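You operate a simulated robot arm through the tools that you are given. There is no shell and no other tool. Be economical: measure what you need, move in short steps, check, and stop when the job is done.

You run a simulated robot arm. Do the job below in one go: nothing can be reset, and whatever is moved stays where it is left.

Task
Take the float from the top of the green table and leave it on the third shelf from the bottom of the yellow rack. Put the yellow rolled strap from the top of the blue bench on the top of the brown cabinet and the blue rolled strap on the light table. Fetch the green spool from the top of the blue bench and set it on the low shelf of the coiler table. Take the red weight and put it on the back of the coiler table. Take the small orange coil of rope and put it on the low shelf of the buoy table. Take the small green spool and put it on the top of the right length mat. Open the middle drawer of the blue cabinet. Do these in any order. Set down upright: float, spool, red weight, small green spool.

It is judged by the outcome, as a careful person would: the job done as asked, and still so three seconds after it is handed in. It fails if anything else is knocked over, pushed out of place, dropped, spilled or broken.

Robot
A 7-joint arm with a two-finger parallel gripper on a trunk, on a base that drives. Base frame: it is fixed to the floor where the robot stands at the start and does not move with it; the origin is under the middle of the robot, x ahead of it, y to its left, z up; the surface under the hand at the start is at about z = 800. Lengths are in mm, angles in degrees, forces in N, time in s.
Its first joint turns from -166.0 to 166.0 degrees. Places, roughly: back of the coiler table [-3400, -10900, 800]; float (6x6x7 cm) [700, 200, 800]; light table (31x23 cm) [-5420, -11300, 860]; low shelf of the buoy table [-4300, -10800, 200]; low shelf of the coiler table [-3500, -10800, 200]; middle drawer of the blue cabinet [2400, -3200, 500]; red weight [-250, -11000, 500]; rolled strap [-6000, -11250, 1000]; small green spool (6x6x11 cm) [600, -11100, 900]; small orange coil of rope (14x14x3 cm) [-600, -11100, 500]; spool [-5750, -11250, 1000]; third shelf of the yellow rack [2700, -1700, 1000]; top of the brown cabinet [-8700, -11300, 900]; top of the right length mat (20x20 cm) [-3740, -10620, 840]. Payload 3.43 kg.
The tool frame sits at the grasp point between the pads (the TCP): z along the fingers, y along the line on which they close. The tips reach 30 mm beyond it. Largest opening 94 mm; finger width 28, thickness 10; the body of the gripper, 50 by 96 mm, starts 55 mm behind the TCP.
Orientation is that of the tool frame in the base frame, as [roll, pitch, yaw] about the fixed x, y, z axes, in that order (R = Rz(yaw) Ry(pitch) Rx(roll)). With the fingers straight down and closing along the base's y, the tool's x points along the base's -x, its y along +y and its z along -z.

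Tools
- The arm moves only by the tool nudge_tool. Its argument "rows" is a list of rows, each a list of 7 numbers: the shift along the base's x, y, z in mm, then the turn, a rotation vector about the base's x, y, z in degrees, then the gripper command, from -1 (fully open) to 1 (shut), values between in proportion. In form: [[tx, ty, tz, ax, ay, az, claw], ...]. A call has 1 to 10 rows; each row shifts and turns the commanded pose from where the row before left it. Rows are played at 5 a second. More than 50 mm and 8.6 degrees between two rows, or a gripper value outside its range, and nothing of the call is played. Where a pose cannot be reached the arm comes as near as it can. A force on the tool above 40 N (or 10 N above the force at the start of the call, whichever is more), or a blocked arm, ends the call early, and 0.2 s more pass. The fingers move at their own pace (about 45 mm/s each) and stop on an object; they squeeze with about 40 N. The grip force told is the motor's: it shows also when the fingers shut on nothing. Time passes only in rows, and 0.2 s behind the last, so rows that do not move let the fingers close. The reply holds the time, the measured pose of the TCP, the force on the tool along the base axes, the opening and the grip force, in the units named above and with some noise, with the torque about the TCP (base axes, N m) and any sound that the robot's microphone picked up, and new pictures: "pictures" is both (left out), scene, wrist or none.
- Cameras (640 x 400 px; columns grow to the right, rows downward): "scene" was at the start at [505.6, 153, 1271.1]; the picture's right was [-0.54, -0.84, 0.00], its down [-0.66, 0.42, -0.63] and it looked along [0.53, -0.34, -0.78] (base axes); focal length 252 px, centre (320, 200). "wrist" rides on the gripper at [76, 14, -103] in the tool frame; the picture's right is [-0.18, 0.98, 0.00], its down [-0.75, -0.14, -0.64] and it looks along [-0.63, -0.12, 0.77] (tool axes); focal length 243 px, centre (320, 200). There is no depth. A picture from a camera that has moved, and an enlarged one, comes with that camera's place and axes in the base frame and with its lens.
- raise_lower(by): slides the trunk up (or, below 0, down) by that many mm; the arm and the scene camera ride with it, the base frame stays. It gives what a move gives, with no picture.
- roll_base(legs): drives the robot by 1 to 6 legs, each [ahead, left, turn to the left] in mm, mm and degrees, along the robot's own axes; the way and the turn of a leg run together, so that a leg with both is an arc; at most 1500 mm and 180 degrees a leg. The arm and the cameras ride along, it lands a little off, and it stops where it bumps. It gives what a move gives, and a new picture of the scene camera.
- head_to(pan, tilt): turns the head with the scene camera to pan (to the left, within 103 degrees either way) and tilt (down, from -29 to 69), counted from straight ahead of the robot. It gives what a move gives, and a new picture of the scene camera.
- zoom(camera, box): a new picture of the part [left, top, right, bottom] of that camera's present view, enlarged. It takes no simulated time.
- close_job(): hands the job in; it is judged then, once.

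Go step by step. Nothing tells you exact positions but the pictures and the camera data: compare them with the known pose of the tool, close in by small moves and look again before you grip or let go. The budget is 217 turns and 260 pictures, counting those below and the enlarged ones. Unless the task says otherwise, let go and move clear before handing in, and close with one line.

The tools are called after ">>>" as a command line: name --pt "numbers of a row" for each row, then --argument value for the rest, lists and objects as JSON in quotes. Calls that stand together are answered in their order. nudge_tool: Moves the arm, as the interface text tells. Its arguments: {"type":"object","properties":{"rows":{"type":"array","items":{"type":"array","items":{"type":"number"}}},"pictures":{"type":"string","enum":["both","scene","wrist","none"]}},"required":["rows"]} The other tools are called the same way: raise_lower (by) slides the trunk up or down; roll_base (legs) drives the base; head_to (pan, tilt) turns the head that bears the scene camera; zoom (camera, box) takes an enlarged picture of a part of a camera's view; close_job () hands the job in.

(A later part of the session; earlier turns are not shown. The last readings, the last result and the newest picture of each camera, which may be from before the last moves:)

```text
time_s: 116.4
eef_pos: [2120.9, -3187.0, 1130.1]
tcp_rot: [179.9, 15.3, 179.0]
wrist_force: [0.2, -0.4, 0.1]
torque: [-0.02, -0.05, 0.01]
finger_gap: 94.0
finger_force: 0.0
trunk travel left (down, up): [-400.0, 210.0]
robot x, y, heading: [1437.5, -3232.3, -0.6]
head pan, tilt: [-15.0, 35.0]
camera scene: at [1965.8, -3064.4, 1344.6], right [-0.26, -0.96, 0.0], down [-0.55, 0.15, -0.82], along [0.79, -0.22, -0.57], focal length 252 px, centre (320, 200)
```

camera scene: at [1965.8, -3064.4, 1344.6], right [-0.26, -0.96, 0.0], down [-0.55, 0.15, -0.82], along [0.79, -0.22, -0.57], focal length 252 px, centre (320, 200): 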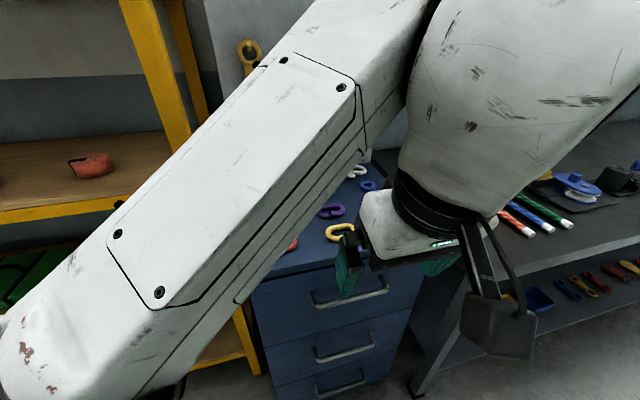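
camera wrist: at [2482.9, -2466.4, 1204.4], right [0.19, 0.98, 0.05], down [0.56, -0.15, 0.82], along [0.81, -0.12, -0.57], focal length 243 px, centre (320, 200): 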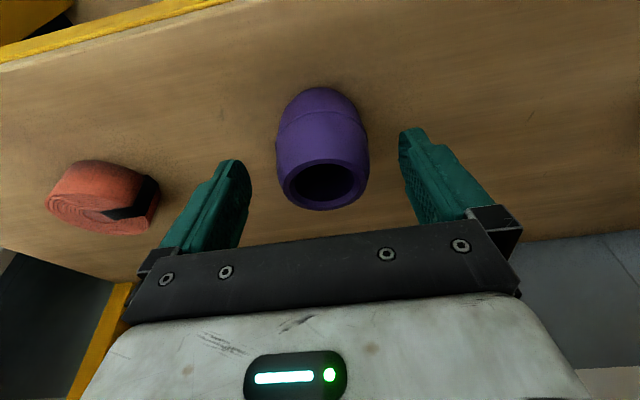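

Next is the middle drawer. I'll lower the trunk and turn the hand so that its fingers will close vertically on the horizontal handle.

>>> raise_lower --by -350

>>> nudge_tool --pt "0 0 0 0 7.5 0 -1" --pt "0 0 0 0 7.5 0 -1" --pt "0 0 0 0 0 -8.5 -1" --pt "0 0 0 0 0 -8.5 -1" --pt "0 0 0 0 0 -8.5 -1" --pt "0 0 0 0 0 -8.5 -1" --pt "0 0 0 0 0 -8.5 -1" --pt "0 0 0 0 0 -8.5 -1" --pt "0 0 0 0 0 -8.5 -1" --pt "0 0 0 0 0 -8.5 -1" --pictures "none"

>>> nudge_tool --pt "0 0 0 0 0 -8.5 -1" --pt "0 0 0 0 0 -8.5 -1" --pt "0 0 0 0 0 -4 -1" --pt "10 0 -10 0 -8.5 0 -1" --pt "10 0 -10 0 -8.5 0 -1" --pictures "scene"

```text
time_s: 119.8
eef_pos: [2121.9, -3186.5, 779.2]
tcp_rot: [179.9, 15.2, 179.0]
wrist_force: [0.5, 0.3, 0.1]
torque: [0.02, -0.03, -0.01]
finger_gap: 94.1
finger_force: 0.0
trunk travel left (down, up): [-50.0, 560.0]
robot x, y, heading: [1435.0, -3236.0, -0.5]
head pan, tilt: [-15.0, 35.0]
```

```text
time_s: 122.0
eef_pos: [2118.8, -3185.2, 772.6]
tcp_rot: [-178.5, 1.6, 111.6]
wrist_force: [0.3, -0.2, 0.6]
torque: [-0.01, 0.0, 0.0]
finger_gap: 94.0
finger_force: 0.0
trunk travel left (down, up): [-50.0, 560.0]
robot x, y, heading: [1435.4, -3234.6, -0.3]
head pan, tilt: [-15.0, 35.0]
```

```text
time_s: 123.2
eef_pos: [2140.8, -3188.5, 759.5]
tcp_rot: [163.1, 0.2, 89.8]
wrist_force: [0.6, 0.6, -0.5]
torque: [-0.02, 0.0, -0.05]
finger_gap: 94.0
finger_force: 0.1
trunk travel left (down, up): [-50.0, 560.0]
robot x, y, heading: [1441.0, -3231.8, -0.4]
head pan, tilt: [-15.0, 35.0]
camera scene: at [1965.7, -3064.4, 994.6], right [-0.26, -0.96, 0.0], down [-0.55, 0.15, -0.82], along [0.79, -0.22, -0.57], focal length 252 px, centre (320, 200)
```

scene: 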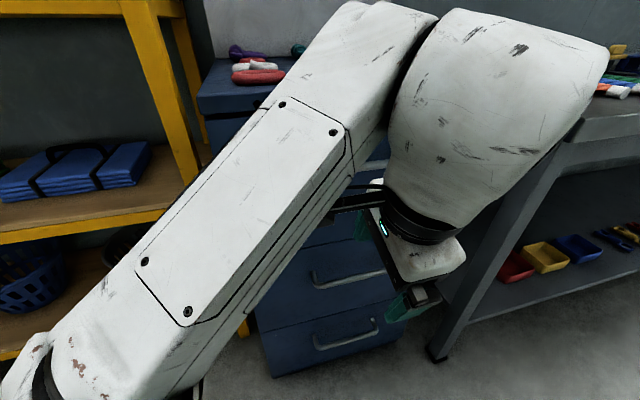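

>>> nudge_tool --pt "10 0 -25 0 -8.5 0 -1" --pt "10 0 -25 0 -8.5 0 -1" --pt "0 0 -25 0 -8.5 0 -1" --pt "0 0 -25 0 -8.5 0 -1" --pictures "none"

>>> nudge_tool --pt "0 0 -25 0 -8.5 0 -1" --pt "0 0 -25 0 -8.5 0 -1" --pt "0 0 -25 0 -8.5 0 -1" --pt "0 0 -25 0 -8.5 0 -1" --pt "0 0 0 0 -5 0 -1"

```text
time_s: 124.2
eef_pos: [2159.3, -3189.7, 659.6]
tcp_rot: [128.9, 0.3, 89.7]
wrist_force: [-0.1, 0.4, 0.7]
torque: [0.03, -0.01, 0.05]
finger_gap: 94.0
finger_force: 0.0
trunk travel left (down, up): [-50.0, 560.0]
robot x, y, heading: [1436.4, -3230.7, -0.4]
head pan, tilt: [-15.0, 35.0]
```

```text
time_s: 125.5
eef_pos: [2168.1, -3188.0, 563.9]
tcp_rot: [90.1, 0.1, 89.6]
wrist_force: [0.4, -0.2, 0.3]
torque: [0.01, -0.02, -0.01]
finger_gap: 93.8
finger_force: 0.0
out of reach, approached as far as the arm can: row 1
trunk travel left (down, up): [-50.0, 560.0]
robot x, y, heading: [1436.2, -3236.6, -0.1]
head pan, tilt: [-15.0, 35.0]
camera scene: at [1965.7, -3064.5, 994.6], right [-0.26, -0.96, 0.0], down [-0.55, 0.15, -0.82], along [0.79, -0.22, -0.57], focal length 252 px, centre (320, 200)
camera wrist: at [2065.6, -3110.8, 578.2], right [0.0, -0.18, 0.98], down [-0.65, -0.75, -0.14], along [0.76, -0.64, -0.12], focal length 243 px, centre (320, 200)
```

scene: 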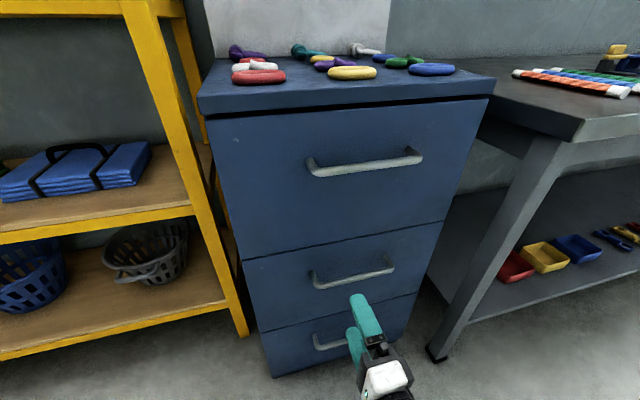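
wrist: 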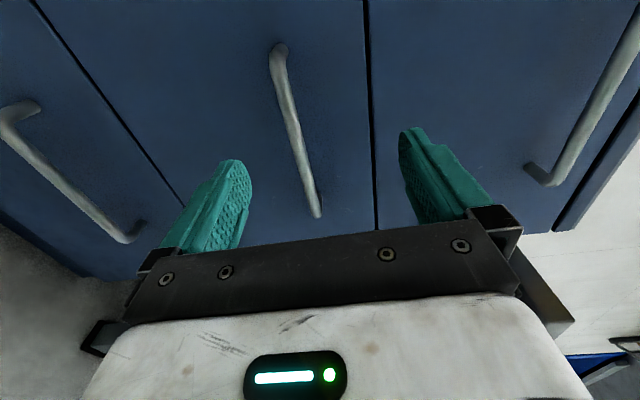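

The middle drawer's handle comes out at about [2300, -3222, 535]. I'll line the hand up and close part of the distance.

>>> nudge_tool --pt "0 -30 -29 0 0 0 -1" --pt "40 0 0 0 0 0 -1" --pt "30 0 0 0 0 0 -1" --pt "0 0 0 0 0 0 -1"

```text
time_s: 126.5
eef_pos: [2238.1, -3216.7, 535.6]
tcp_rot: [90.1, 0.0, 89.7]
wrist_force: [0.4, 0.5, -0.6]
torque: [-0.01, 0.0, -0.01]
finger_gap: 94.0
finger_force: 0.0
trunk travel left (down, up): [-50.0, 560.0]
robot x, y, heading: [1435.1, -3232.2, -0.4]
head pan, tilt: [-15.0, 35.0]
camera scene: at [1965.7, -3064.5, 994.6], right [-0.26, -0.96, 0.0], down [-0.55, 0.15, -0.82], along [0.79, -0.22, -0.57], focal length 252 px, centre (320, 200)
camera wrist: at [2135.8, -3139.5, 549.6], right [0.0, -0.18, 0.98], down [-0.65, -0.75, -0.14], along [0.76, -0.64, -0.12], focal length 243 px, centre (320, 200)
```

scene: 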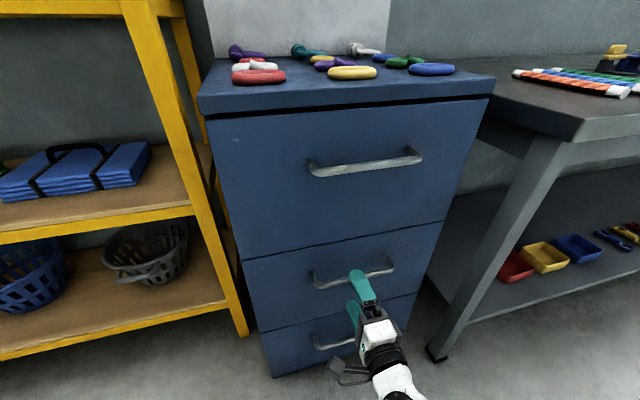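
wrist: 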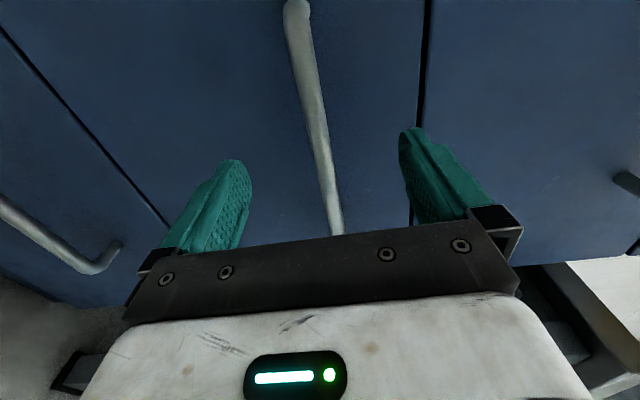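

The handle lies between the fingers. I'll go ahead 50 mm and look before closing.

>>> nudge_tool --pt "25 0 0 0 0 0 -1" --pt "15 0 0 0 0 0 -1" --pt "10 0 0 0 0 0 -1" --pt "0 0 0 0 0 0 -1"

>>> zoom --camera "scene" --box '[280, 230, 440, 330]'

```text
time_s: 127.5
eef_pos: [2288.5, -3217.7, 536.4]
tcp_rot: [90.1, 0.1, 89.7]
wrist_force: [0.5, -0.1, 0.1]
torque: [0.01, -0.01, -0.01]
finger_gap: 93.9
finger_force: 0.0
trunk travel left (down, up): [-50.0, 560.0]
robot x, y, heading: [1435.9, -3232.6, -0.5]
head pan, tilt: [-15.0, 35.0]
camera scene: at [1965.7, -3064.4, 994.5], right [-0.26, -0.96, 0.0], down [-0.55, 0.15, -0.82], along [0.79, -0.22, -0.57], focal length 252 px, centre (320, 200)
camera wrist: at [2186.1, -3140.8, 550.0], right [0.0, -0.18, 0.98], down [-0.65, -0.75, -0.14], along [0.76, -0.64, -0.12], focal length 243 px, centre (320, 200)
```

scene: 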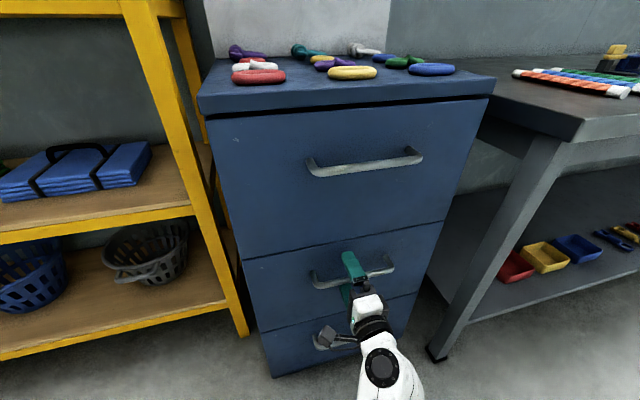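
wrist: 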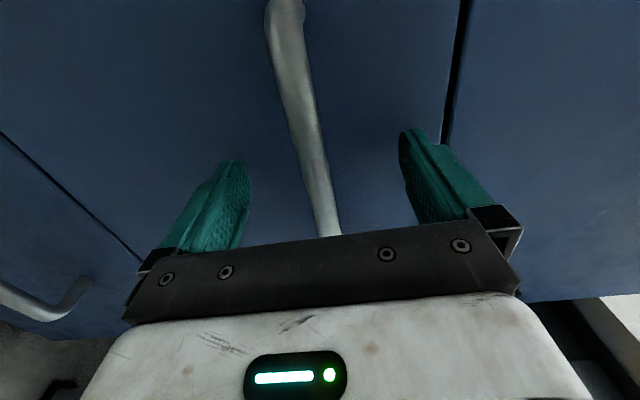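

```text
4.00 times, centred on (360, 280) of scene
camera zoom: at [1965.7, -3064.4, 994.5], right [-0.26, -0.96, 0.0], down [-0.55, 0.15, -0.82], along [0.79, -0.22, -0.57], focal length 1007 px, centre (160, -120)
```

zoom: 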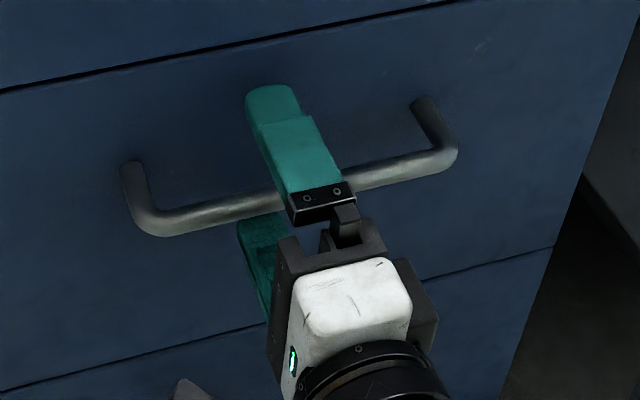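

The bar lies well between the fingers. I'll close on it and then draw back a little with the arm to feel the drawer.

>>> nudge_tool --pt "0 0 0 0 0 0 0.3" --pt "0 0 0 0 0 0 1" --pt "0 0 0 0 0 0 1" --pt "0 0 0 0 0 0 1" --pt "0 0 0 0 0 0 1" --pt "0 0 0 0 0 0 1" --pictures "none"

>>> nudge_tool --pt "-15 0 0 0 0 0 1" --pt "-20 0 0 0 0 0 1" --pt "-20 0 0 0 0 0 1" --pt "0 0 0 0 0 0 1" --pictures "scene"

```text
time_s: 128.8
eef_pos: [2287.6, -3217.7, 535.7]
tcp_rot: [90.1, 0.1, 89.7]
wrist_force: [-0.5, -0.1, -2.8]
torque: [0.05, 0.02, -0.06]
finger_gap: 18.5
finger_force: 42.8
trunk travel left (down, up): [-50.0, 560.0]
robot x, y, heading: [1439.2, -3233.6, -0.6]
head pan, tilt: [-15.0, 35.0]
```

```text
time_s: 129.8
eef_pos: [2232.4, -3218.8, 534.3]
tcp_rot: [90.2, 0.2, 89.4]
wrist_force: [-0.8, -6.5, -6.0]
torque: [0.11, 0.0, 0.02]
finger_gap: 18.4
finger_force: 45.1
trunk travel left (down, up): [-50.0, 560.0]
robot x, y, heading: [1439.4, -3233.8, -0.5]
head pan, tilt: [-15.0, 35.0]
camera scene: at [1965.8, -3064.7, 994.4], right [-0.26, -0.96, 0.0], down [-0.55, 0.15, -0.82], along [0.79, -0.22, -0.57], focal length 252 px, centre (320, 200)
```

scene: 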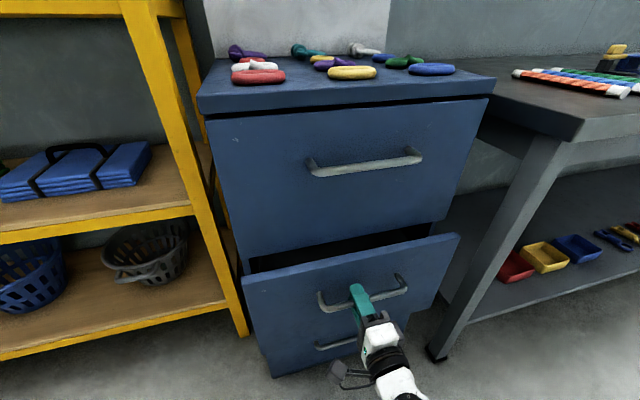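

The drawer slides out. I'll draw it further by backing the base 200 mm.

>>> roll_base --legs '[[-200, 0, 0]]'

```text
time_s: 131.4
eef_pos: [2034.6, -3217.2, 534.4]
tcp_rot: [90.1, 0.2, 89.4]
wrist_force: [-2.0, -34.5, -5.0]
torque: [0.15, 0.03, -0.11]
finger_gap: 18.4
finger_force: 45.1
trunk travel left (down, up): [-50.0, 560.0]
robot x, y, heading: [1239.3, -3233.7, 0.1]
head pan, tilt: [-15.0, 35.0]
camera scene: at [1768.2, -3062.0, 994.6], right [-0.26, -0.97, 0.0], down [-0.55, 0.15, -0.82], along [0.79, -0.21, -0.57], focal length 252 px, centre (320, 200)
```

scene: 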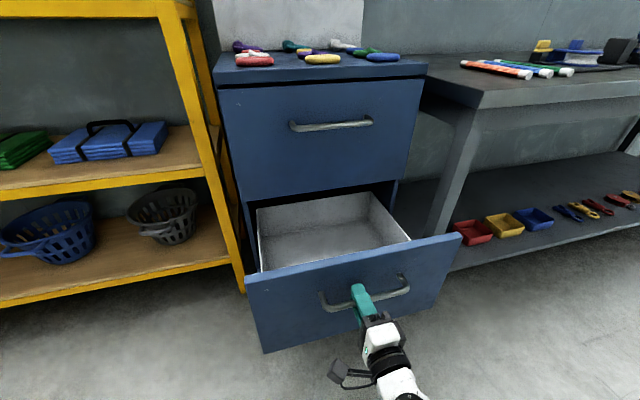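

The drawer is open about 250 mm. I'll let go and back off.

>>> nudge_tool --pt "0 0 0 0 0 0 0" --pt "0 0 0 0 0 0 -1" --pt "0 0 0 0 0 0 -1" --pt "0 0 0 0 0 0 -1" --pt "-40 0 0 0 0 0 -1" --pt "-40 0 0 0 0 0 -1" --pt "0 0 0 0 0 0 -1" --pictures "scene"

```text
time_s: 133.0
eef_pos: [1954.9, -3214.7, 534.7]
tcp_rot: [90.0, 0.2, 89.4]
wrist_force: [0.2, -0.1, -0.4]
torque: [0.01, -0.01, 0.02]
finger_gap: 94.0
finger_force: 0.1
trunk travel left (down, up): [-50.0, 560.0]
robot x, y, heading: [1246.3, -3230.8, 0.2]
head pan, tilt: [-15.0, 35.0]
camera scene: at [1768.1, -3061.6, 994.6], right [-0.26, -0.97, 0.0], down [-0.55, 0.15, -0.82], along [0.79, -0.21, -0.57], focal length 252 px, centre (320, 200)
```

scene: 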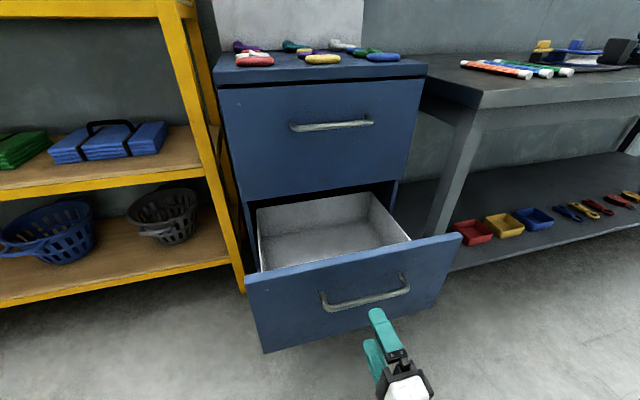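

The drawer is open and left clear. I'll back off, turn right towards -y, and look along the way to the far area.

>>> roll_base --legs '[[-150, 100, 0], [0, 0, -90]]'

>>> head_to --pan 0 --tilt 12

```text
time_s: 138.2
eef_pos: [1152.0, -3841.3, 534.0]
tcp_rot: [90.1, 0.2, 2.8]
wrist_force: [0.3, -0.6, -0.3]
torque: [0.02, -0.01, -0.03]
finger_gap: 94.0
finger_force: 0.1
trunk travel left (down, up): [-50.0, 560.0]
robot x, y, heading: [1092.2, -3127.5, -86.4]
head pan, tilt: [-15.0, 35.0]
camera scene: at [1294.8, -3646.6, 994.6], right [-0.98, 0.2, 0.0], down [0.12, 0.56, -0.82], along [-0.16, -0.8, -0.57], focal length 252 px, centre (320, 200)
```

scene: 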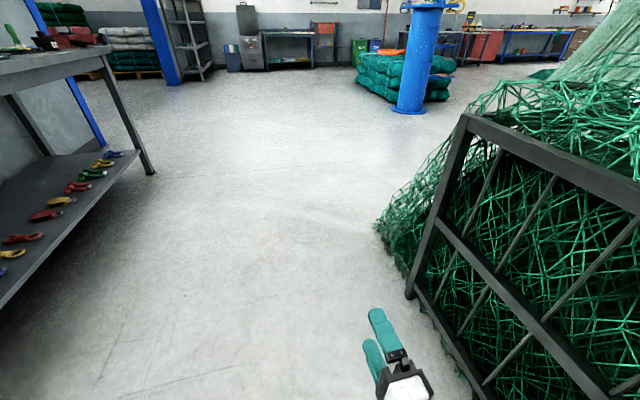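

```text
time_s: 139.1
eef_pos: [1151.8, -3841.4, 534.1]
tcp_rot: [90.1, 0.2, 2.7]
wrist_force: [0.0, 0.2, 0.2]
torque: [-0.02, 0.03, 0.0]
finger_gap: 94.1
finger_force: 0.0
trunk travel left (down, up): [-50.0, 560.0]
robot x, y, heading: [1094.6, -3128.0, -86.7]
head pan, tilt: [0.0, 12.0]
camera scene: at [1318.0, -3653.4, 1031.4], right [-1.0, -0.06, 0.0], down [-0.01, 0.21, -0.98], along [0.06, -0.98, -0.21], focal length 252 px, centre (320, 200)
```

scene: 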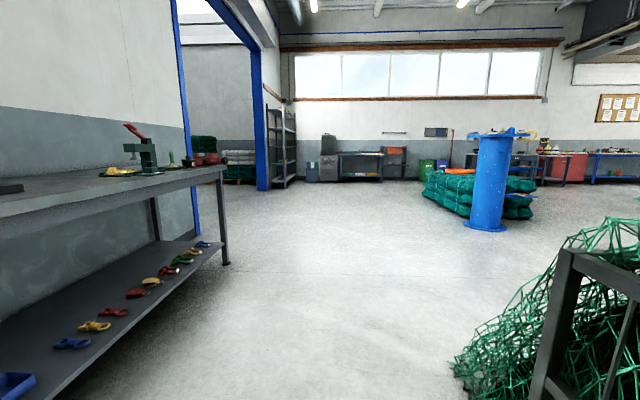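

The corridor between the crate (x<800) and the grey bench (x≈2200) is open. I'll drive down its middle towards the far tables.

>>> roll_base --legs '[[0, 350, -3.3], [1500, 0, 0], [1500, 0, 0]]'

```text
time_s: 155.8
eef_pos: [1346.1, -6901.4, 533.5]
tcp_rot: [90.2, 0.1, -2.8]
wrist_force: [-0.2, -0.2, 1.3]
torque: [0.04, -0.01, -0.01]
finger_gap: 94.1
finger_force: 0.1
trunk travel left (down, up): [-50.0, 560.0]
robot x, y, heading: [1352.7, -6187.1, -92.2]
head pan, tilt: [0.0, 12.0]
camera scene: at [1528.8, -6730.6, 1031.4], right [-1.0, 0.04, 0.0], down [0.01, 0.21, -0.98], along [-0.04, -0.98, -0.21], focal length 252 px, centre (320, 200)
```

scene: 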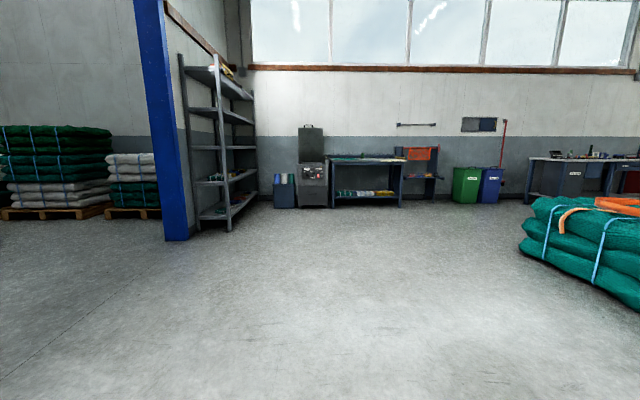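

The far tables are straight ahead; the spool's table is at about x≈550. I'll drive on towards it.

>>> roll_base --legs '[[1450, -350, 2.2], [1250, -350, 0]]'

>>> head_to --pan 0 --tilt 25

```text
time_s: 169.1
eef_pos: [644.4, -9559.2, 533.4]
tcp_rot: [90.1, 0.2, -1.8]
wrist_force: [0.0, 0.0, 0.0]
torque: [0.02, -0.03, 0.01]
finger_gap: 94.0
finger_force: 0.0
trunk travel left (down, up): [-50.0, 560.0]
robot x, y, heading: [644.3, -8840.3, -91.0]
head pan, tilt: [0.0, 12.0]
camera scene: at [824.5, -9384.0, 1031.4], right [-1.0, 0.02, 0.0], down [0.0, 0.21, -0.98], along [-0.02, -0.98, -0.21], focal length 252 px, centre (320, 200)
```

scene: 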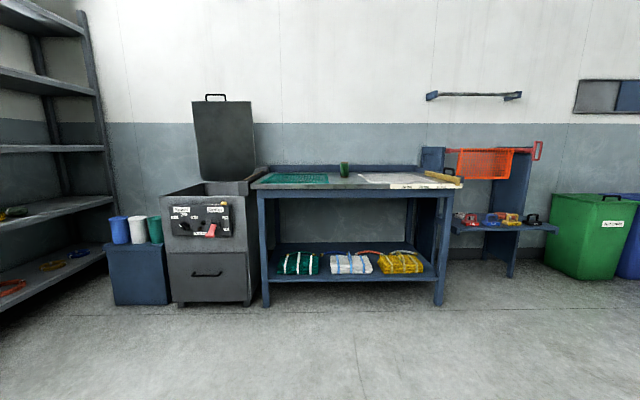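

```text
time_s: 169.9
eef_pos: [644.5, -9557.0, 534.2]
tcp_rot: [90.0, 0.3, -1.6]
wrist_force: [0.1, -0.1, 0.6]
torque: [-0.01, 0.0, -0.01]
finger_gap: 93.9
finger_force: 0.1
trunk travel left (down, up): [-50.0, 560.0]
robot x, y, heading: [638.4, -8843.5, -91.0]
head pan, tilt: [0.0, 25.0]
camera scene: at [824.5, -9382.9, 1010.4], right [-1.0, 0.02, 0.0], down [0.01, 0.42, -0.91], along [-0.02, -0.91, -0.42], focal length 252 px, centre (320, 200)
```

scene: 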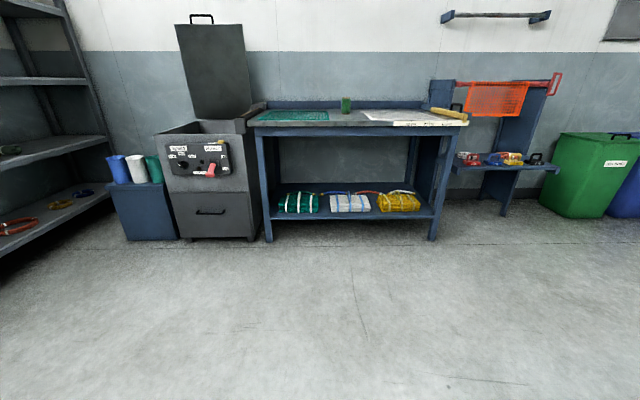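

The small green spool stands on the table top ahead. I'll raise the trunk and bring the hand back to pointing down.

>>> raise_lower --by 350

>>> nudge_tool --pt "0 0 0 8.5 0 0 -1" --pt "0 0 0 8.5 0 0 -1" --pt "0 0 10 8.5 0 0 -1" --pt "0 0 10 8.5 0 0 -1" --pt "0 0 20 8.5 0 0 -1" --pt "0 0 20 8.5 0 0 -1" --pt "0 0 20 8.5 0 0 -1" --pt "0 0 20 8.5 0 0 -1" --pt "0 0 20 8.5 0 0 -1" --pt "0 0 20 8.5 0 0 -1" --pictures "none"

>>> nudge_tool --pt "0 0 0 5 0 0 -1" --pt "0 0 0 0 0 8.5 -1" --pt "0 0 0 0 0 8.5 -1" --pt "0 0 0 0 0 8.5 -1" --pt "0 0 0 0 0 8.5 -1" --pt "0 0 0 0 0 8.5 -1" --pt "0 0 0 0 0 8.5 -1" --pt "0 0 0 0 0 8.5 -1" --pt "0 0 0 0 0 8.5 -1" --pt "0 0 0 0 0 8.5 -1" --pictures "none"

>>> roll_base --legs '[[1300, 0, 1]]'

```text
time_s: 173.3
eef_pos: [644.3, -9558.2, 883.0]
tcp_rot: [90.2, 0.2, -1.7]
wrist_force: [0.4, 0.1, 0.8]
torque: [0.0, 0.05, 0.01]
finger_gap: 94.3
finger_force: 0.0
trunk travel left (down, up): [-400.0, 210.0]
robot x, y, heading: [640.2, -8844.2, -91.3]
head pan, tilt: [0.0, 25.0]
```

```text
time_s: 175.5
eef_pos: [643.9, -9558.2, 1022.2]
tcp_rot: [175.3, 1.7, 0.0]
wrist_force: [-0.3, 0.4, -0.4]
torque: [-0.03, 0.05, 0.0]
finger_gap: 94.0
finger_force: 0.0
trunk travel left (down, up): [-400.0, 210.0]
robot x, y, heading: [640.5, -8842.4, -91.1]
head pan, tilt: [0.0, 25.0]
```

```text
time_s: 177.7
eef_pos: [643.7, -9558.3, 1023.2]
tcp_rot: [-179.9, 1.7, 76.8]
wrist_force: [0.1, -0.3, 0.3]
torque: [0.0, 0.0, -0.01]
finger_gap: 93.9
finger_force: 0.1
trunk travel left (down, up): [-400.0, 210.0]
robot x, y, heading: [640.8, -8839.9, -91.3]
head pan, tilt: [0.0, 25.0]
```

```text
time_s: 184.2
eef_pos: [621.3, -10839.4, 1022.1]
tcp_rot: [-179.8, 1.7, 76.8]
wrist_force: [0.0, 0.4, 0.0]
torque: [-0.01, 0.03, -0.01]
finger_gap: 94.2
finger_force: 0.1
trunk travel left (down, up): [-400.0, 210.0]
robot x, y, heading: [619.9, -10126.9, -91.0]
head pan, tilt: [0.0, 25.0]
camera scene: at [802.7, -10663.5, 1360.3], right [-1.0, 0.02, 0.0], down [0.01, 0.42, -0.91], along [-0.02, -0.91, -0.42], focal length 252 px, centre (320, 200)
```

scene: 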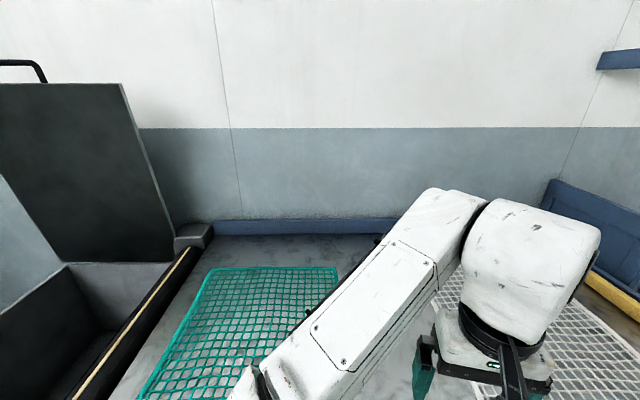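

I'm at the table. I'll finish the turn of the hand and look with both cameras.

>>> nudge_tool --pt "0 0 20 0 1.7 8.5 -1" --pt "0 0 0 0 0 4.5 -1" --pt "0 0 0 0 0 0 -1" --pictures "wrist"

>>> head_to --pan -15 --tilt 50

```text
refused: row 1 steps farther than a row can; nothing moved
```

```text
time_s: 185.0
eef_pos: [622.7, -10839.4, 1021.5]
tcp_rot: [-179.8, 1.7, 76.8]
wrist_force: [0.0, -0.1, 0.5]
torque: [0.02, 0.0, 0.01]
finger_gap: 94.1
finger_force: 0.1
trunk travel left (down, up): [-400.0, 210.0]
robot x, y, heading: [617.1, -10127.1, -91.0]
head pan, tilt: [-15.0, 50.0]
camera scene: at [783.1, -10645.5, 1322.9], right [-0.96, 0.27, 0.0], down [0.21, 0.74, -0.64], along [-0.18, -0.62, -0.77], focal length 252 px, centre (320, 200)
```

scene: 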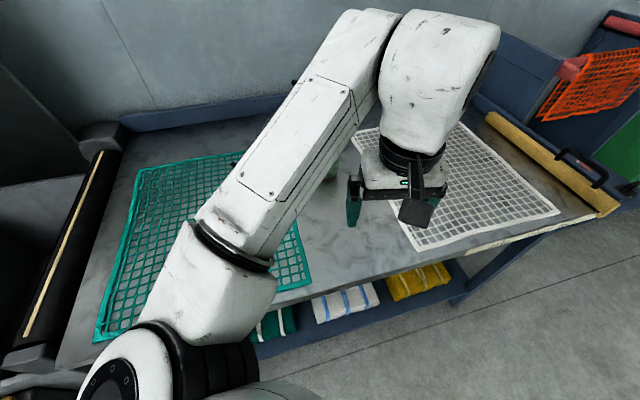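

The spool seems to be at about [625, -11086]. I'll straighten the hand and look down at it with the wrist camera.

>>> nudge_tool --pt "0 0 10 1.65 -0.4 6 -1" --pt "0 -40 10 0 0 6 -1" --pt "0 -40 10 0 0 0 -1" --pt "0 0 0 0 0 0 -1" --pictures "wrist"

```text
time_s: 186.0
eef_pos: [625.2, -10920.2, 1055.2]
tcp_rot: [-179.9, 0.0, 88.8]
wrist_force: [0.0, -0.8, 0.0]
torque: [-0.02, 0.0, 0.02]
finger_gap: 94.0
finger_force: 0.0
trunk travel left (down, up): [-400.0, 210.0]
robot x, y, heading: [612.1, -10123.6, -91.0]
head pan, tilt: [-15.0, 50.0]
camera wrist: at [640.6, -10843.4, 1158.0], right [0.98, -0.2, 0.0], down [-0.16, -0.75, 0.64], along [-0.13, -0.63, -0.77], focal length 243 px, centre (320, 200)
```

wrist: 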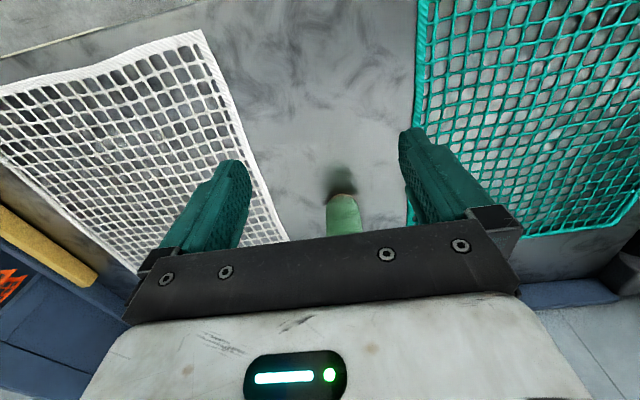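

>>> nudge_tool --pt "0 -45 20 0 0 0 -1" --pt "0 -45 0 0 0 0 -1" --pt "0 -30 0 0 0 0 -1" --pt "0 0 0 0 0 0 -1"

```text
time_s: 187.0
eef_pos: [622.5, -11041.1, 1076.1]
tcp_rot: [-180.0, -0.1, 88.9]
wrist_force: [0.2, -0.1, -0.5]
torque: [0.02, -0.01, 0.01]
finger_gap: 93.9
finger_force: 0.2
trunk travel left (down, up): [-400.0, 210.0]
robot x, y, heading: [616.5, -10123.2, -91.0]
head pan, tilt: [-15.0, 50.0]
camera scene: at [783.0, -10645.6, 1322.7], right [-0.96, 0.28, 0.0], down [0.21, 0.74, -0.64], along [-0.18, -0.62, -0.77], focal length 252 px, centre (320, 200)
camera wrist: at [639.1, -10964.1, 1178.6], right [0.98, -0.2, 0.0], down [-0.16, -0.75, 0.64], along [-0.13, -0.63, -0.77], focal length 243 px, centre (320, 200)
```

scene: 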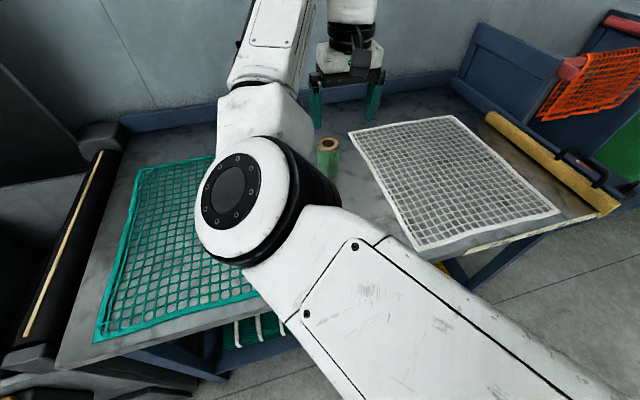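
wrist: 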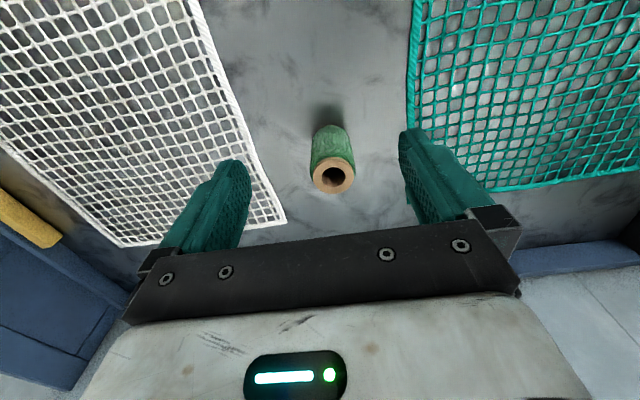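

The spool is at about [620, -11126], z 822–932, which is just out of reach. I'll draw the arm in and drive 200 mm closer.

>>> nudge_tool --pt "0 40 0 0 0 0 -1" --pt "0 40 0 0 0 0 -1" --pt "0 35 0 0 0 0 -1" --pt "0 0 0 0 0 0 -1" --pictures "none"

>>> roll_base --legs '[[200, 0, 1]]'

>>> zoom --camera "wrist" --box '[0, 0, 640, 400]'

```text
time_s: 188.0
eef_pos: [622.7, -10927.1, 1074.2]
tcp_rot: [-179.9, -0.1, 88.8]
wrist_force: [-1.0, 0.8, 0.0]
torque: [0.0, 0.0, -0.02]
finger_gap: 93.9
finger_force: 0.0
trunk travel left (down, up): [-400.0, 210.0]
robot x, y, heading: [615.3, -10127.7, -91.1]
head pan, tilt: [-15.0, 50.0]
```

```text
time_s: 189.6
eef_pos: [639.0, -11125.1, 1073.7]
tcp_rot: [-180.0, 0.0, 90.2]
wrist_force: [0.6, 0.8, 0.1]
torque: [0.0, 0.0, 0.01]
finger_gap: 93.8
finger_force: 0.1
trunk travel left (down, up): [-400.0, 210.0]
robot x, y, heading: [617.8, -10320.2, -89.5]
head pan, tilt: [-15.0, 50.0]
camera scene: at [793.3, -10839.9, 1322.8], right [-0.97, 0.25, 0.0], down [0.19, 0.74, -0.64], along [-0.16, -0.62, -0.77], focal length 252 px, centre (320, 200)
```

scene: 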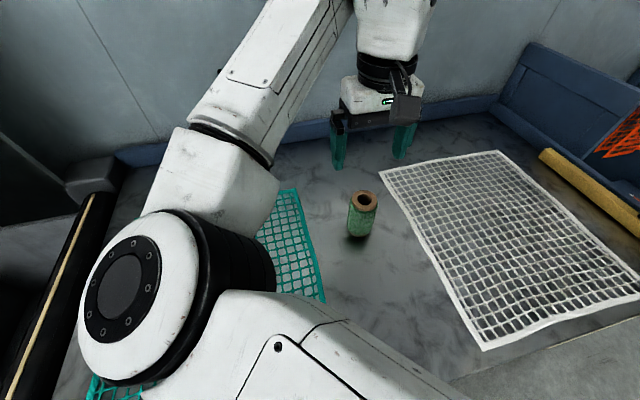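

```text
1.00 times, centred on (320, 200) of wrist (not enlarged: the box is as wide or as high as the picture)
camera zoom: at [652.0, -11047.8, 1176.6], right [0.98, -0.18, 0.0], down [-0.14, -0.75, 0.64], along [-0.12, -0.63, -0.77], focal length 243 px, centre (320, 200)
```

zoom: 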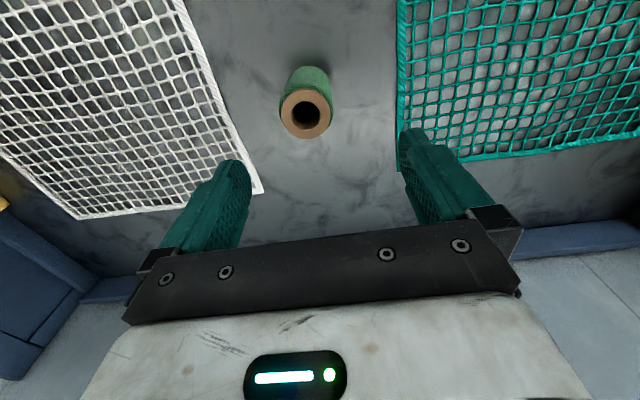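

The spool's centre is at about [621, -11131]. I'll come down around it and grip.

>>> nudge_tool --pt "-18 -6 -20 0 0 0 -1" --pt "0 0 -45 0 0 0 -1" --pt "0 0 -35 0 0 0 -1" --pt "0 0 0 0 0 0 -1"

```text
time_s: 190.6
eef_pos: [621.3, -11130.7, 972.7]
tcp_rot: [179.9, 0.0, 90.1]
wrist_force: [-0.2, 0.5, 0.3]
torque: [0.0, 0.01, 0.04]
finger_gap: 93.7
finger_force: 0.1
trunk travel left (down, up): [-400.0, 210.0]
robot x, y, heading: [618.2, -10320.6, -89.8]
head pan, tilt: [-15.0, 50.0]
camera scene: at [793.3, -10840.1, 1322.8], right [-0.97, 0.25, 0.0], down [0.19, 0.74, -0.64], along [-0.16, -0.62, -0.77], focal length 252 px, centre (320, 200)
camera wrist: at [635.4, -11054.7, 1074.6], right [0.98, -0.18, 0.0], down [-0.14, -0.75, 0.64], along [-0.12, -0.63, -0.77], focal length 243 px, centre (320, 200)
```

scene: 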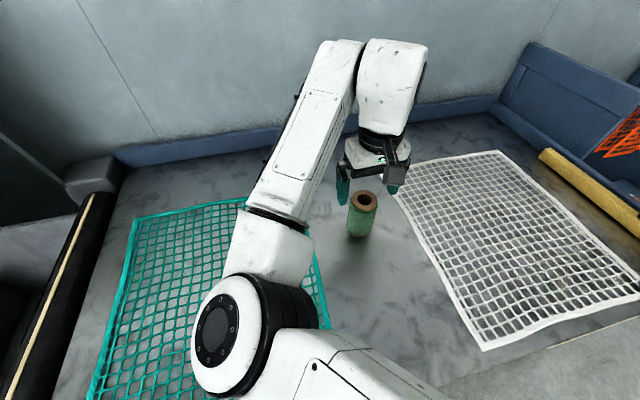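
wrist: 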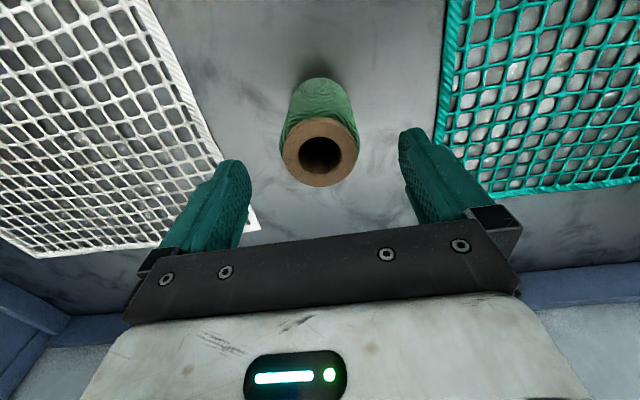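

>>> nudge_tool --pt "0 0 -40 0 0 0 -1" --pt "0 0 -44 0 0 0 -1" --pt "0 0 0 0 0 0 -1" --pt "0 0 0 0 0 0 1" --pt "0 0 0 0 0 0 1" --pt "0 0 0 0 0 0 1" --pt "0 0 0 0 0 0 1" --pictures "wrist"

>>> nudge_tool --pt "0 0 10 0 0 0 1" --pt "0 0 40 0 0 0 1" --pt "0 0 45 0 0 0 1" --pt "0 0 45 0 0 0 1" --pt "0 0 20 0 0 0 1" --pictures "wrist"

```text
time_s: 192.2
eef_pos: [617.6, -11131.6, 889.6]
tcp_rot: [179.9, -0.1, 90.2]
wrist_force: [-0.2, -0.2, 0.4]
torque: [0.01, 0.04, 0.0]
finger_gap: 62.5
finger_force: 39.8
trunk travel left (down, up): [-400.0, 210.0]
robot x, y, heading: [616.2, -10321.7, -89.8]
head pan, tilt: [-15.0, 50.0]
camera wrist: at [632.2, -11055.6, 991.9], right [0.98, -0.18, 0.0], down [-0.14, -0.75, 0.64], along [-0.12, -0.63, -0.77], focal length 243 px, centre (320, 200)
```

wrist: 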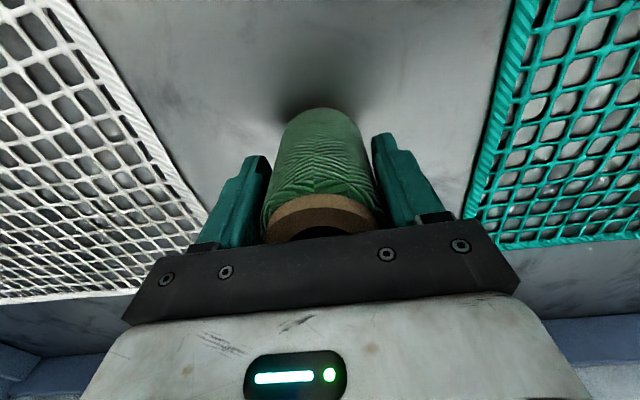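

```text
time_s: 193.4
eef_pos: [618.8, -11131.2, 1049.2]
tcp_rot: [-179.9, -0.1, 89.9]
wrist_force: [0.5, -0.4, -1.2]
torque: [0.0, 0.02, -0.03]
finger_gap: 62.5
finger_force: 40.1
trunk travel left (down, up): [-400.0, 210.0]
robot x, y, heading: [616.4, -10322.5, -89.5]
head pan, tilt: [-15.0, 50.0]
camera wrist: at [633.6, -11054.8, 1151.9], right [0.98, -0.18, 0.0], down [-0.14, -0.75, 0.64], along [-0.12, -0.63, -0.77], focal length 243 px, centre (320, 200)
```

wrist: 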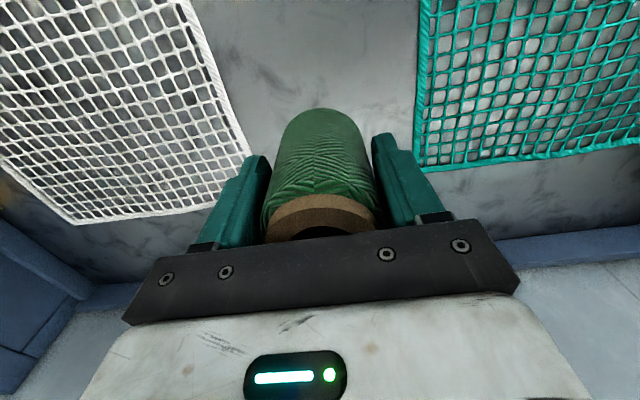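

The green spool is held. I'll back off the table and look along the row towards -x.

>>> roll_base --legs '[[-350, 0, 0]]'

>>> head_to --pan -80 --tilt 12

```text
time_s: 195.7
eef_pos: [623.2, -10774.1, 1048.7]
tcp_rot: [180.0, -0.1, 90.7]
wrist_force: [0.9, -0.7, -1.2]
torque: [-0.02, 0.02, -0.02]
finger_gap: 62.5
finger_force: 39.9
trunk travel left (down, up): [-400.0, 210.0]
robot x, y, heading: [614.0, -9966.6, -89.0]
head pan, tilt: [-15.0, 50.0]
camera scene: at [794.4, -10481.2, 1322.7], right [-0.97, 0.25, 0.0], down [0.19, 0.74, -0.64], along [-0.16, -0.62, -0.77], focal length 252 px, centre (320, 200)
```

scene: 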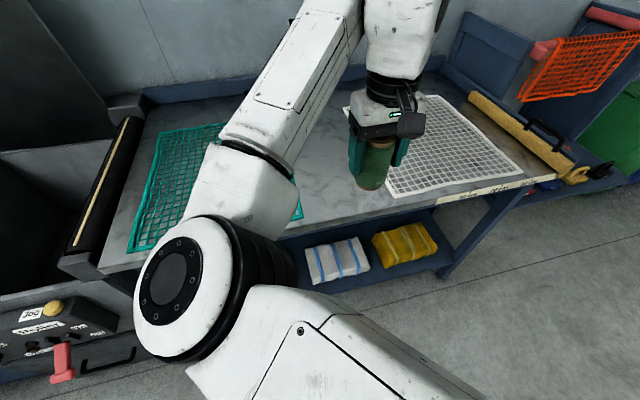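

```text
time_s: 197.1
eef_pos: [623.1, -10773.9, 1047.9]
tcp_rot: [-180.0, 0.0, 90.6]
wrist_force: [-0.3, -0.2, -1.2]
torque: [0.02, 0.01, 0.03]
finger_gap: 62.2
finger_force: 39.8
trunk travel left (down, up): [-400.0, 210.0]
robot x, y, heading: [611.0, -9964.7, -89.0]
head pan, tilt: [-80.0, 12.0]
camera scene: at [721.7, -10424.0, 1381.4], right [-0.19, 0.98, 0.0], down [0.2, 0.04, -0.98], along [-0.96, -0.18, -0.21], focal length 252 px, centre (320, 200)
```

scene: 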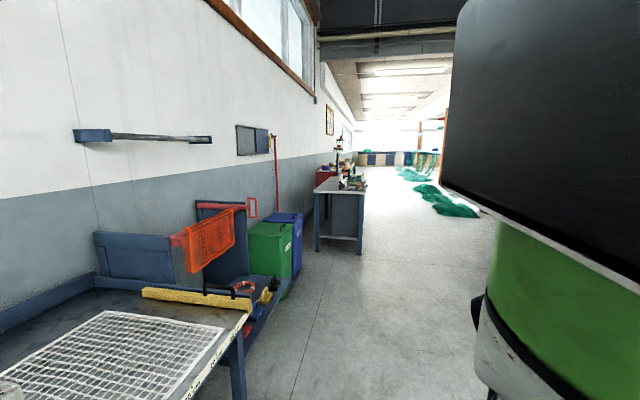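

The corridor towards -x is clear, with the next tables' fronts at about y=-10470. I'll draw the arm in and slide right along it.

>>> nudge_tool --pt "0 45 0 0 0 0 1" --pt "0 45 0 0 0 0 1" --pt "0 45 0 0 0 0 1" --pt "0 45 0 0 0 0 1" --pt "0 45 0 0 0 0 1" --pt "0 0 0 0 0 0 1" --pictures "none"

>>> roll_base --legs '[[0, -1450, -1], [0, -1000, 0]]'

```text
time_s: 198.5
eef_pos: [624.4, -10546.5, 1047.4]
tcp_rot: [-179.9, 0.0, 90.6]
wrist_force: [-1.0, 0.3, -0.9]
torque: [0.03, 0.0, 0.0]
finger_gap: 62.2
finger_force: 40.1
trunk travel left (down, up): [-400.0, 210.0]
robot x, y, heading: [616.5, -9968.9, -89.0]
head pan, tilt: [-80.0, 12.0]
```

```text
time_s: 210.4
eef_pos: [-1842.7, -10537.6, 1049.1]
tcp_rot: [-179.9, 0.0, 88.2]
wrist_force: [0.3, 0.6, -1.2]
torque: [0.02, 0.02, -0.02]
finger_gap: 62.4
finger_force: 40.1
trunk travel left (down, up): [-400.0, 210.0]
robot x, y, heading: [-1829.9, -9954.2, -91.8]
head pan, tilt: [-80.0, 12.0]
camera scene: at [-1739.3, -10418.3, 1381.4], right [-0.15, 0.99, 0.0], down [0.21, 0.03, -0.98], along [-0.97, -0.14, -0.21], focal length 252 px, centre (320, 200)
```

scene: 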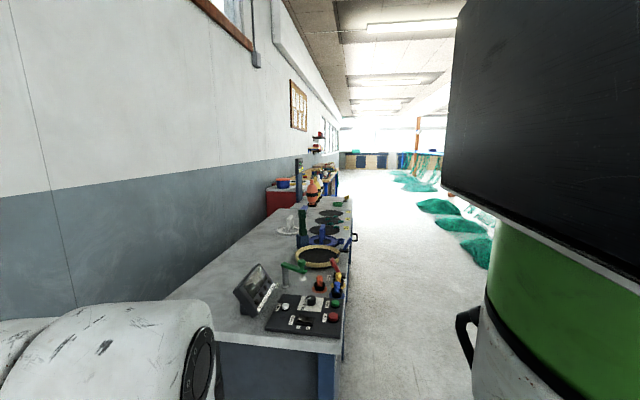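

The coiler table's front edge is at about y=-10436. I'll back up 200 mm for clearance and slide on to the mats.

>>> roll_base --legs '[[-200, 0, 1.5], [0, -1400, 0]]'

>>> head_to --pan -35 --tilt 35

```text
time_s: 218.6
eef_pos: [-3211.2, -10342.1, 1048.1]
tcp_rot: [-179.8, 0.1, 90.2]
wrist_force: [0.7, -0.2, -1.9]
torque: [0.07, 0.0, 0.0]
finger_gap: 62.2
finger_force: 40.1
trunk travel left (down, up): [-400.0, 210.0]
robot x, y, heading: [-3219.5, -9762.4, -89.5]
head pan, tilt: [-80.0, 12.0]
camera scene: at [-3112.9, -10219.7, 1381.4], right [-0.18, 0.98, 0.0], down [0.2, 0.04, -0.98], along [-0.96, -0.18, -0.21], focal length 252 px, centre (320, 200)
```

scene: 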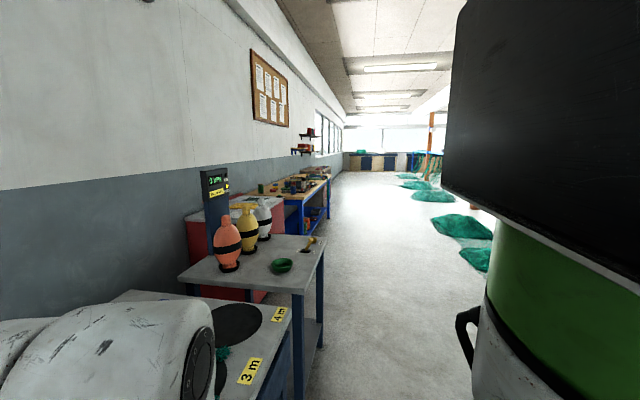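

```text
time_s: 219.7
eef_pos: [-3211.2, -10343.6, 1048.7]
tcp_rot: [179.9, -0.1, 90.3]
wrist_force: [0.4, -0.1, -1.4]
torque: [-0.01, 0.02, 0.01]
finger_gap: 62.3
finger_force: 40.1
trunk travel left (down, up): [-400.0, 210.0]
robot x, y, heading: [-3218.2, -9762.7, -89.9]
head pan, tilt: [-35.0, 35.0]
camera scene: at [-3071.3, -10275.4, 1344.6], right [-0.82, 0.57, 0.0], down [0.33, 0.47, -0.82], along [-0.47, -0.67, -0.57], focal length 252 px, centre (320, 200)
```

scene: 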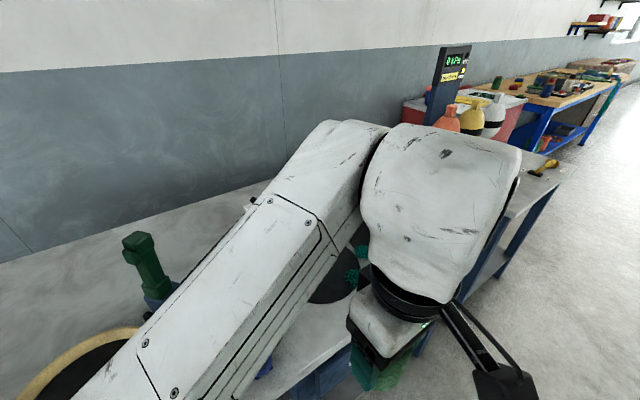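

The rightmost ("4 m") mat lies at about [-3760, -10610], matching the right length mat. I'll slide over in front of it.

>>> roll_base --legs '[[0, -510, 0]]'

>>> head_to --pan -20 --tilt 55

>>> zoom --camera "wrist" --box '[0, 0, 640, 400]'

```text
time_s: 222.7
eef_pos: [-3722.0, -10345.8, 1048.8]
tcp_rot: [-179.8, 0.0, 90.2]
wrist_force: [-0.5, -1.0, -1.4]
torque: [0.02, -0.01, -0.03]
finger_gap: 62.5
finger_force: 39.9
trunk travel left (down, up): [-400.0, 210.0]
robot x, y, heading: [-3729.7, -9766.5, -89.7]
head pan, tilt: [-35.0, 35.0]
camera scene: at [-3582.2, -10279.0, 1344.5], right [-0.82, 0.57, 0.0], down [0.33, 0.47, -0.82], along [-0.46, -0.67, -0.57], focal length 252 px, centre (320, 200)
```

scene: 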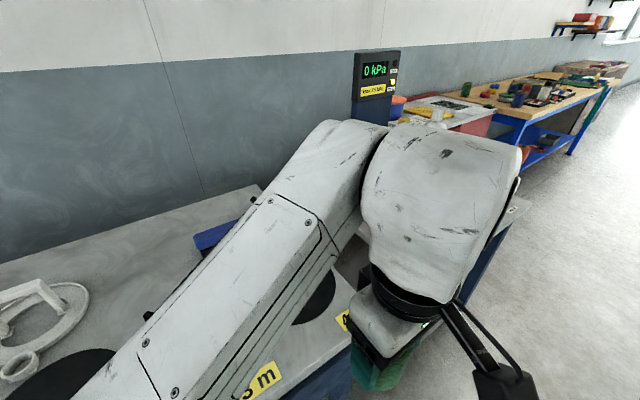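

```text
time_s: 223.5
eef_pos: [-3722.1, -10345.4, 1049.1]
tcp_rot: [-179.9, 0.0, 90.2]
wrist_force: [0.6, 0.3, -2.0]
torque: [-0.01, 0.0, 0.02]
finger_gap: 62.4
finger_force: 40.2
trunk travel left (down, up): [-400.0, 210.0]
robot x, y, heading: [-3730.9, -9765.3, -89.4]
head pan, tilt: [-20.0, 55.0]
camera scene: at [-3556.5, -10274.4, 1316.3], right [-0.94, 0.34, 0.0], down [0.27, 0.77, -0.57], along [-0.19, -0.54, -0.82], focal length 252 px, centre (320, 200)
```

scene: 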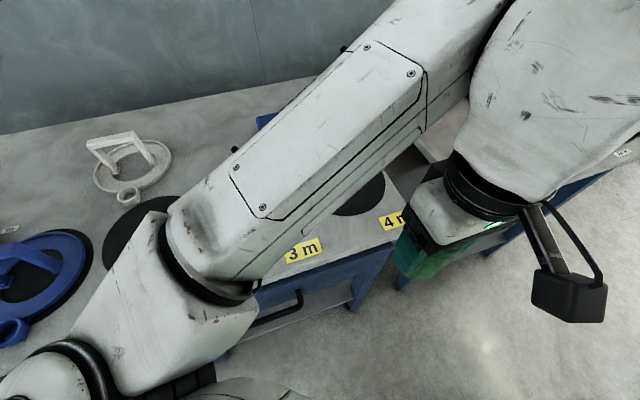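

```text
1.00 times, centred on (320, 200) of wrist (not enlarged: the box is as wide or as high as the picture)
camera zoom: at [-3708.6, -10269.7, 1151.7], right [0.98, -0.18, 0.0], down [-0.14, -0.75, 0.64], along [-0.12, -0.63, -0.77], focal length 243 px, centre (320, 200)
```

zoom: 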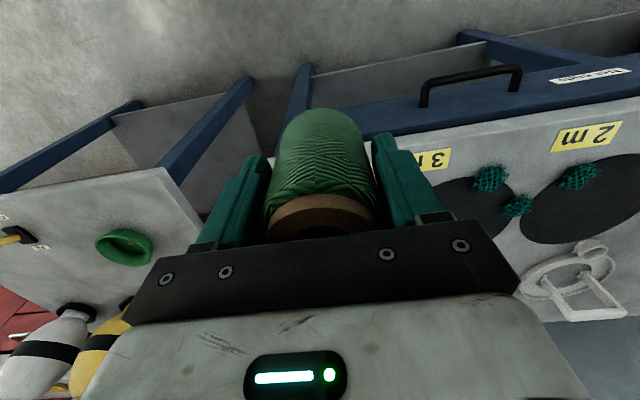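

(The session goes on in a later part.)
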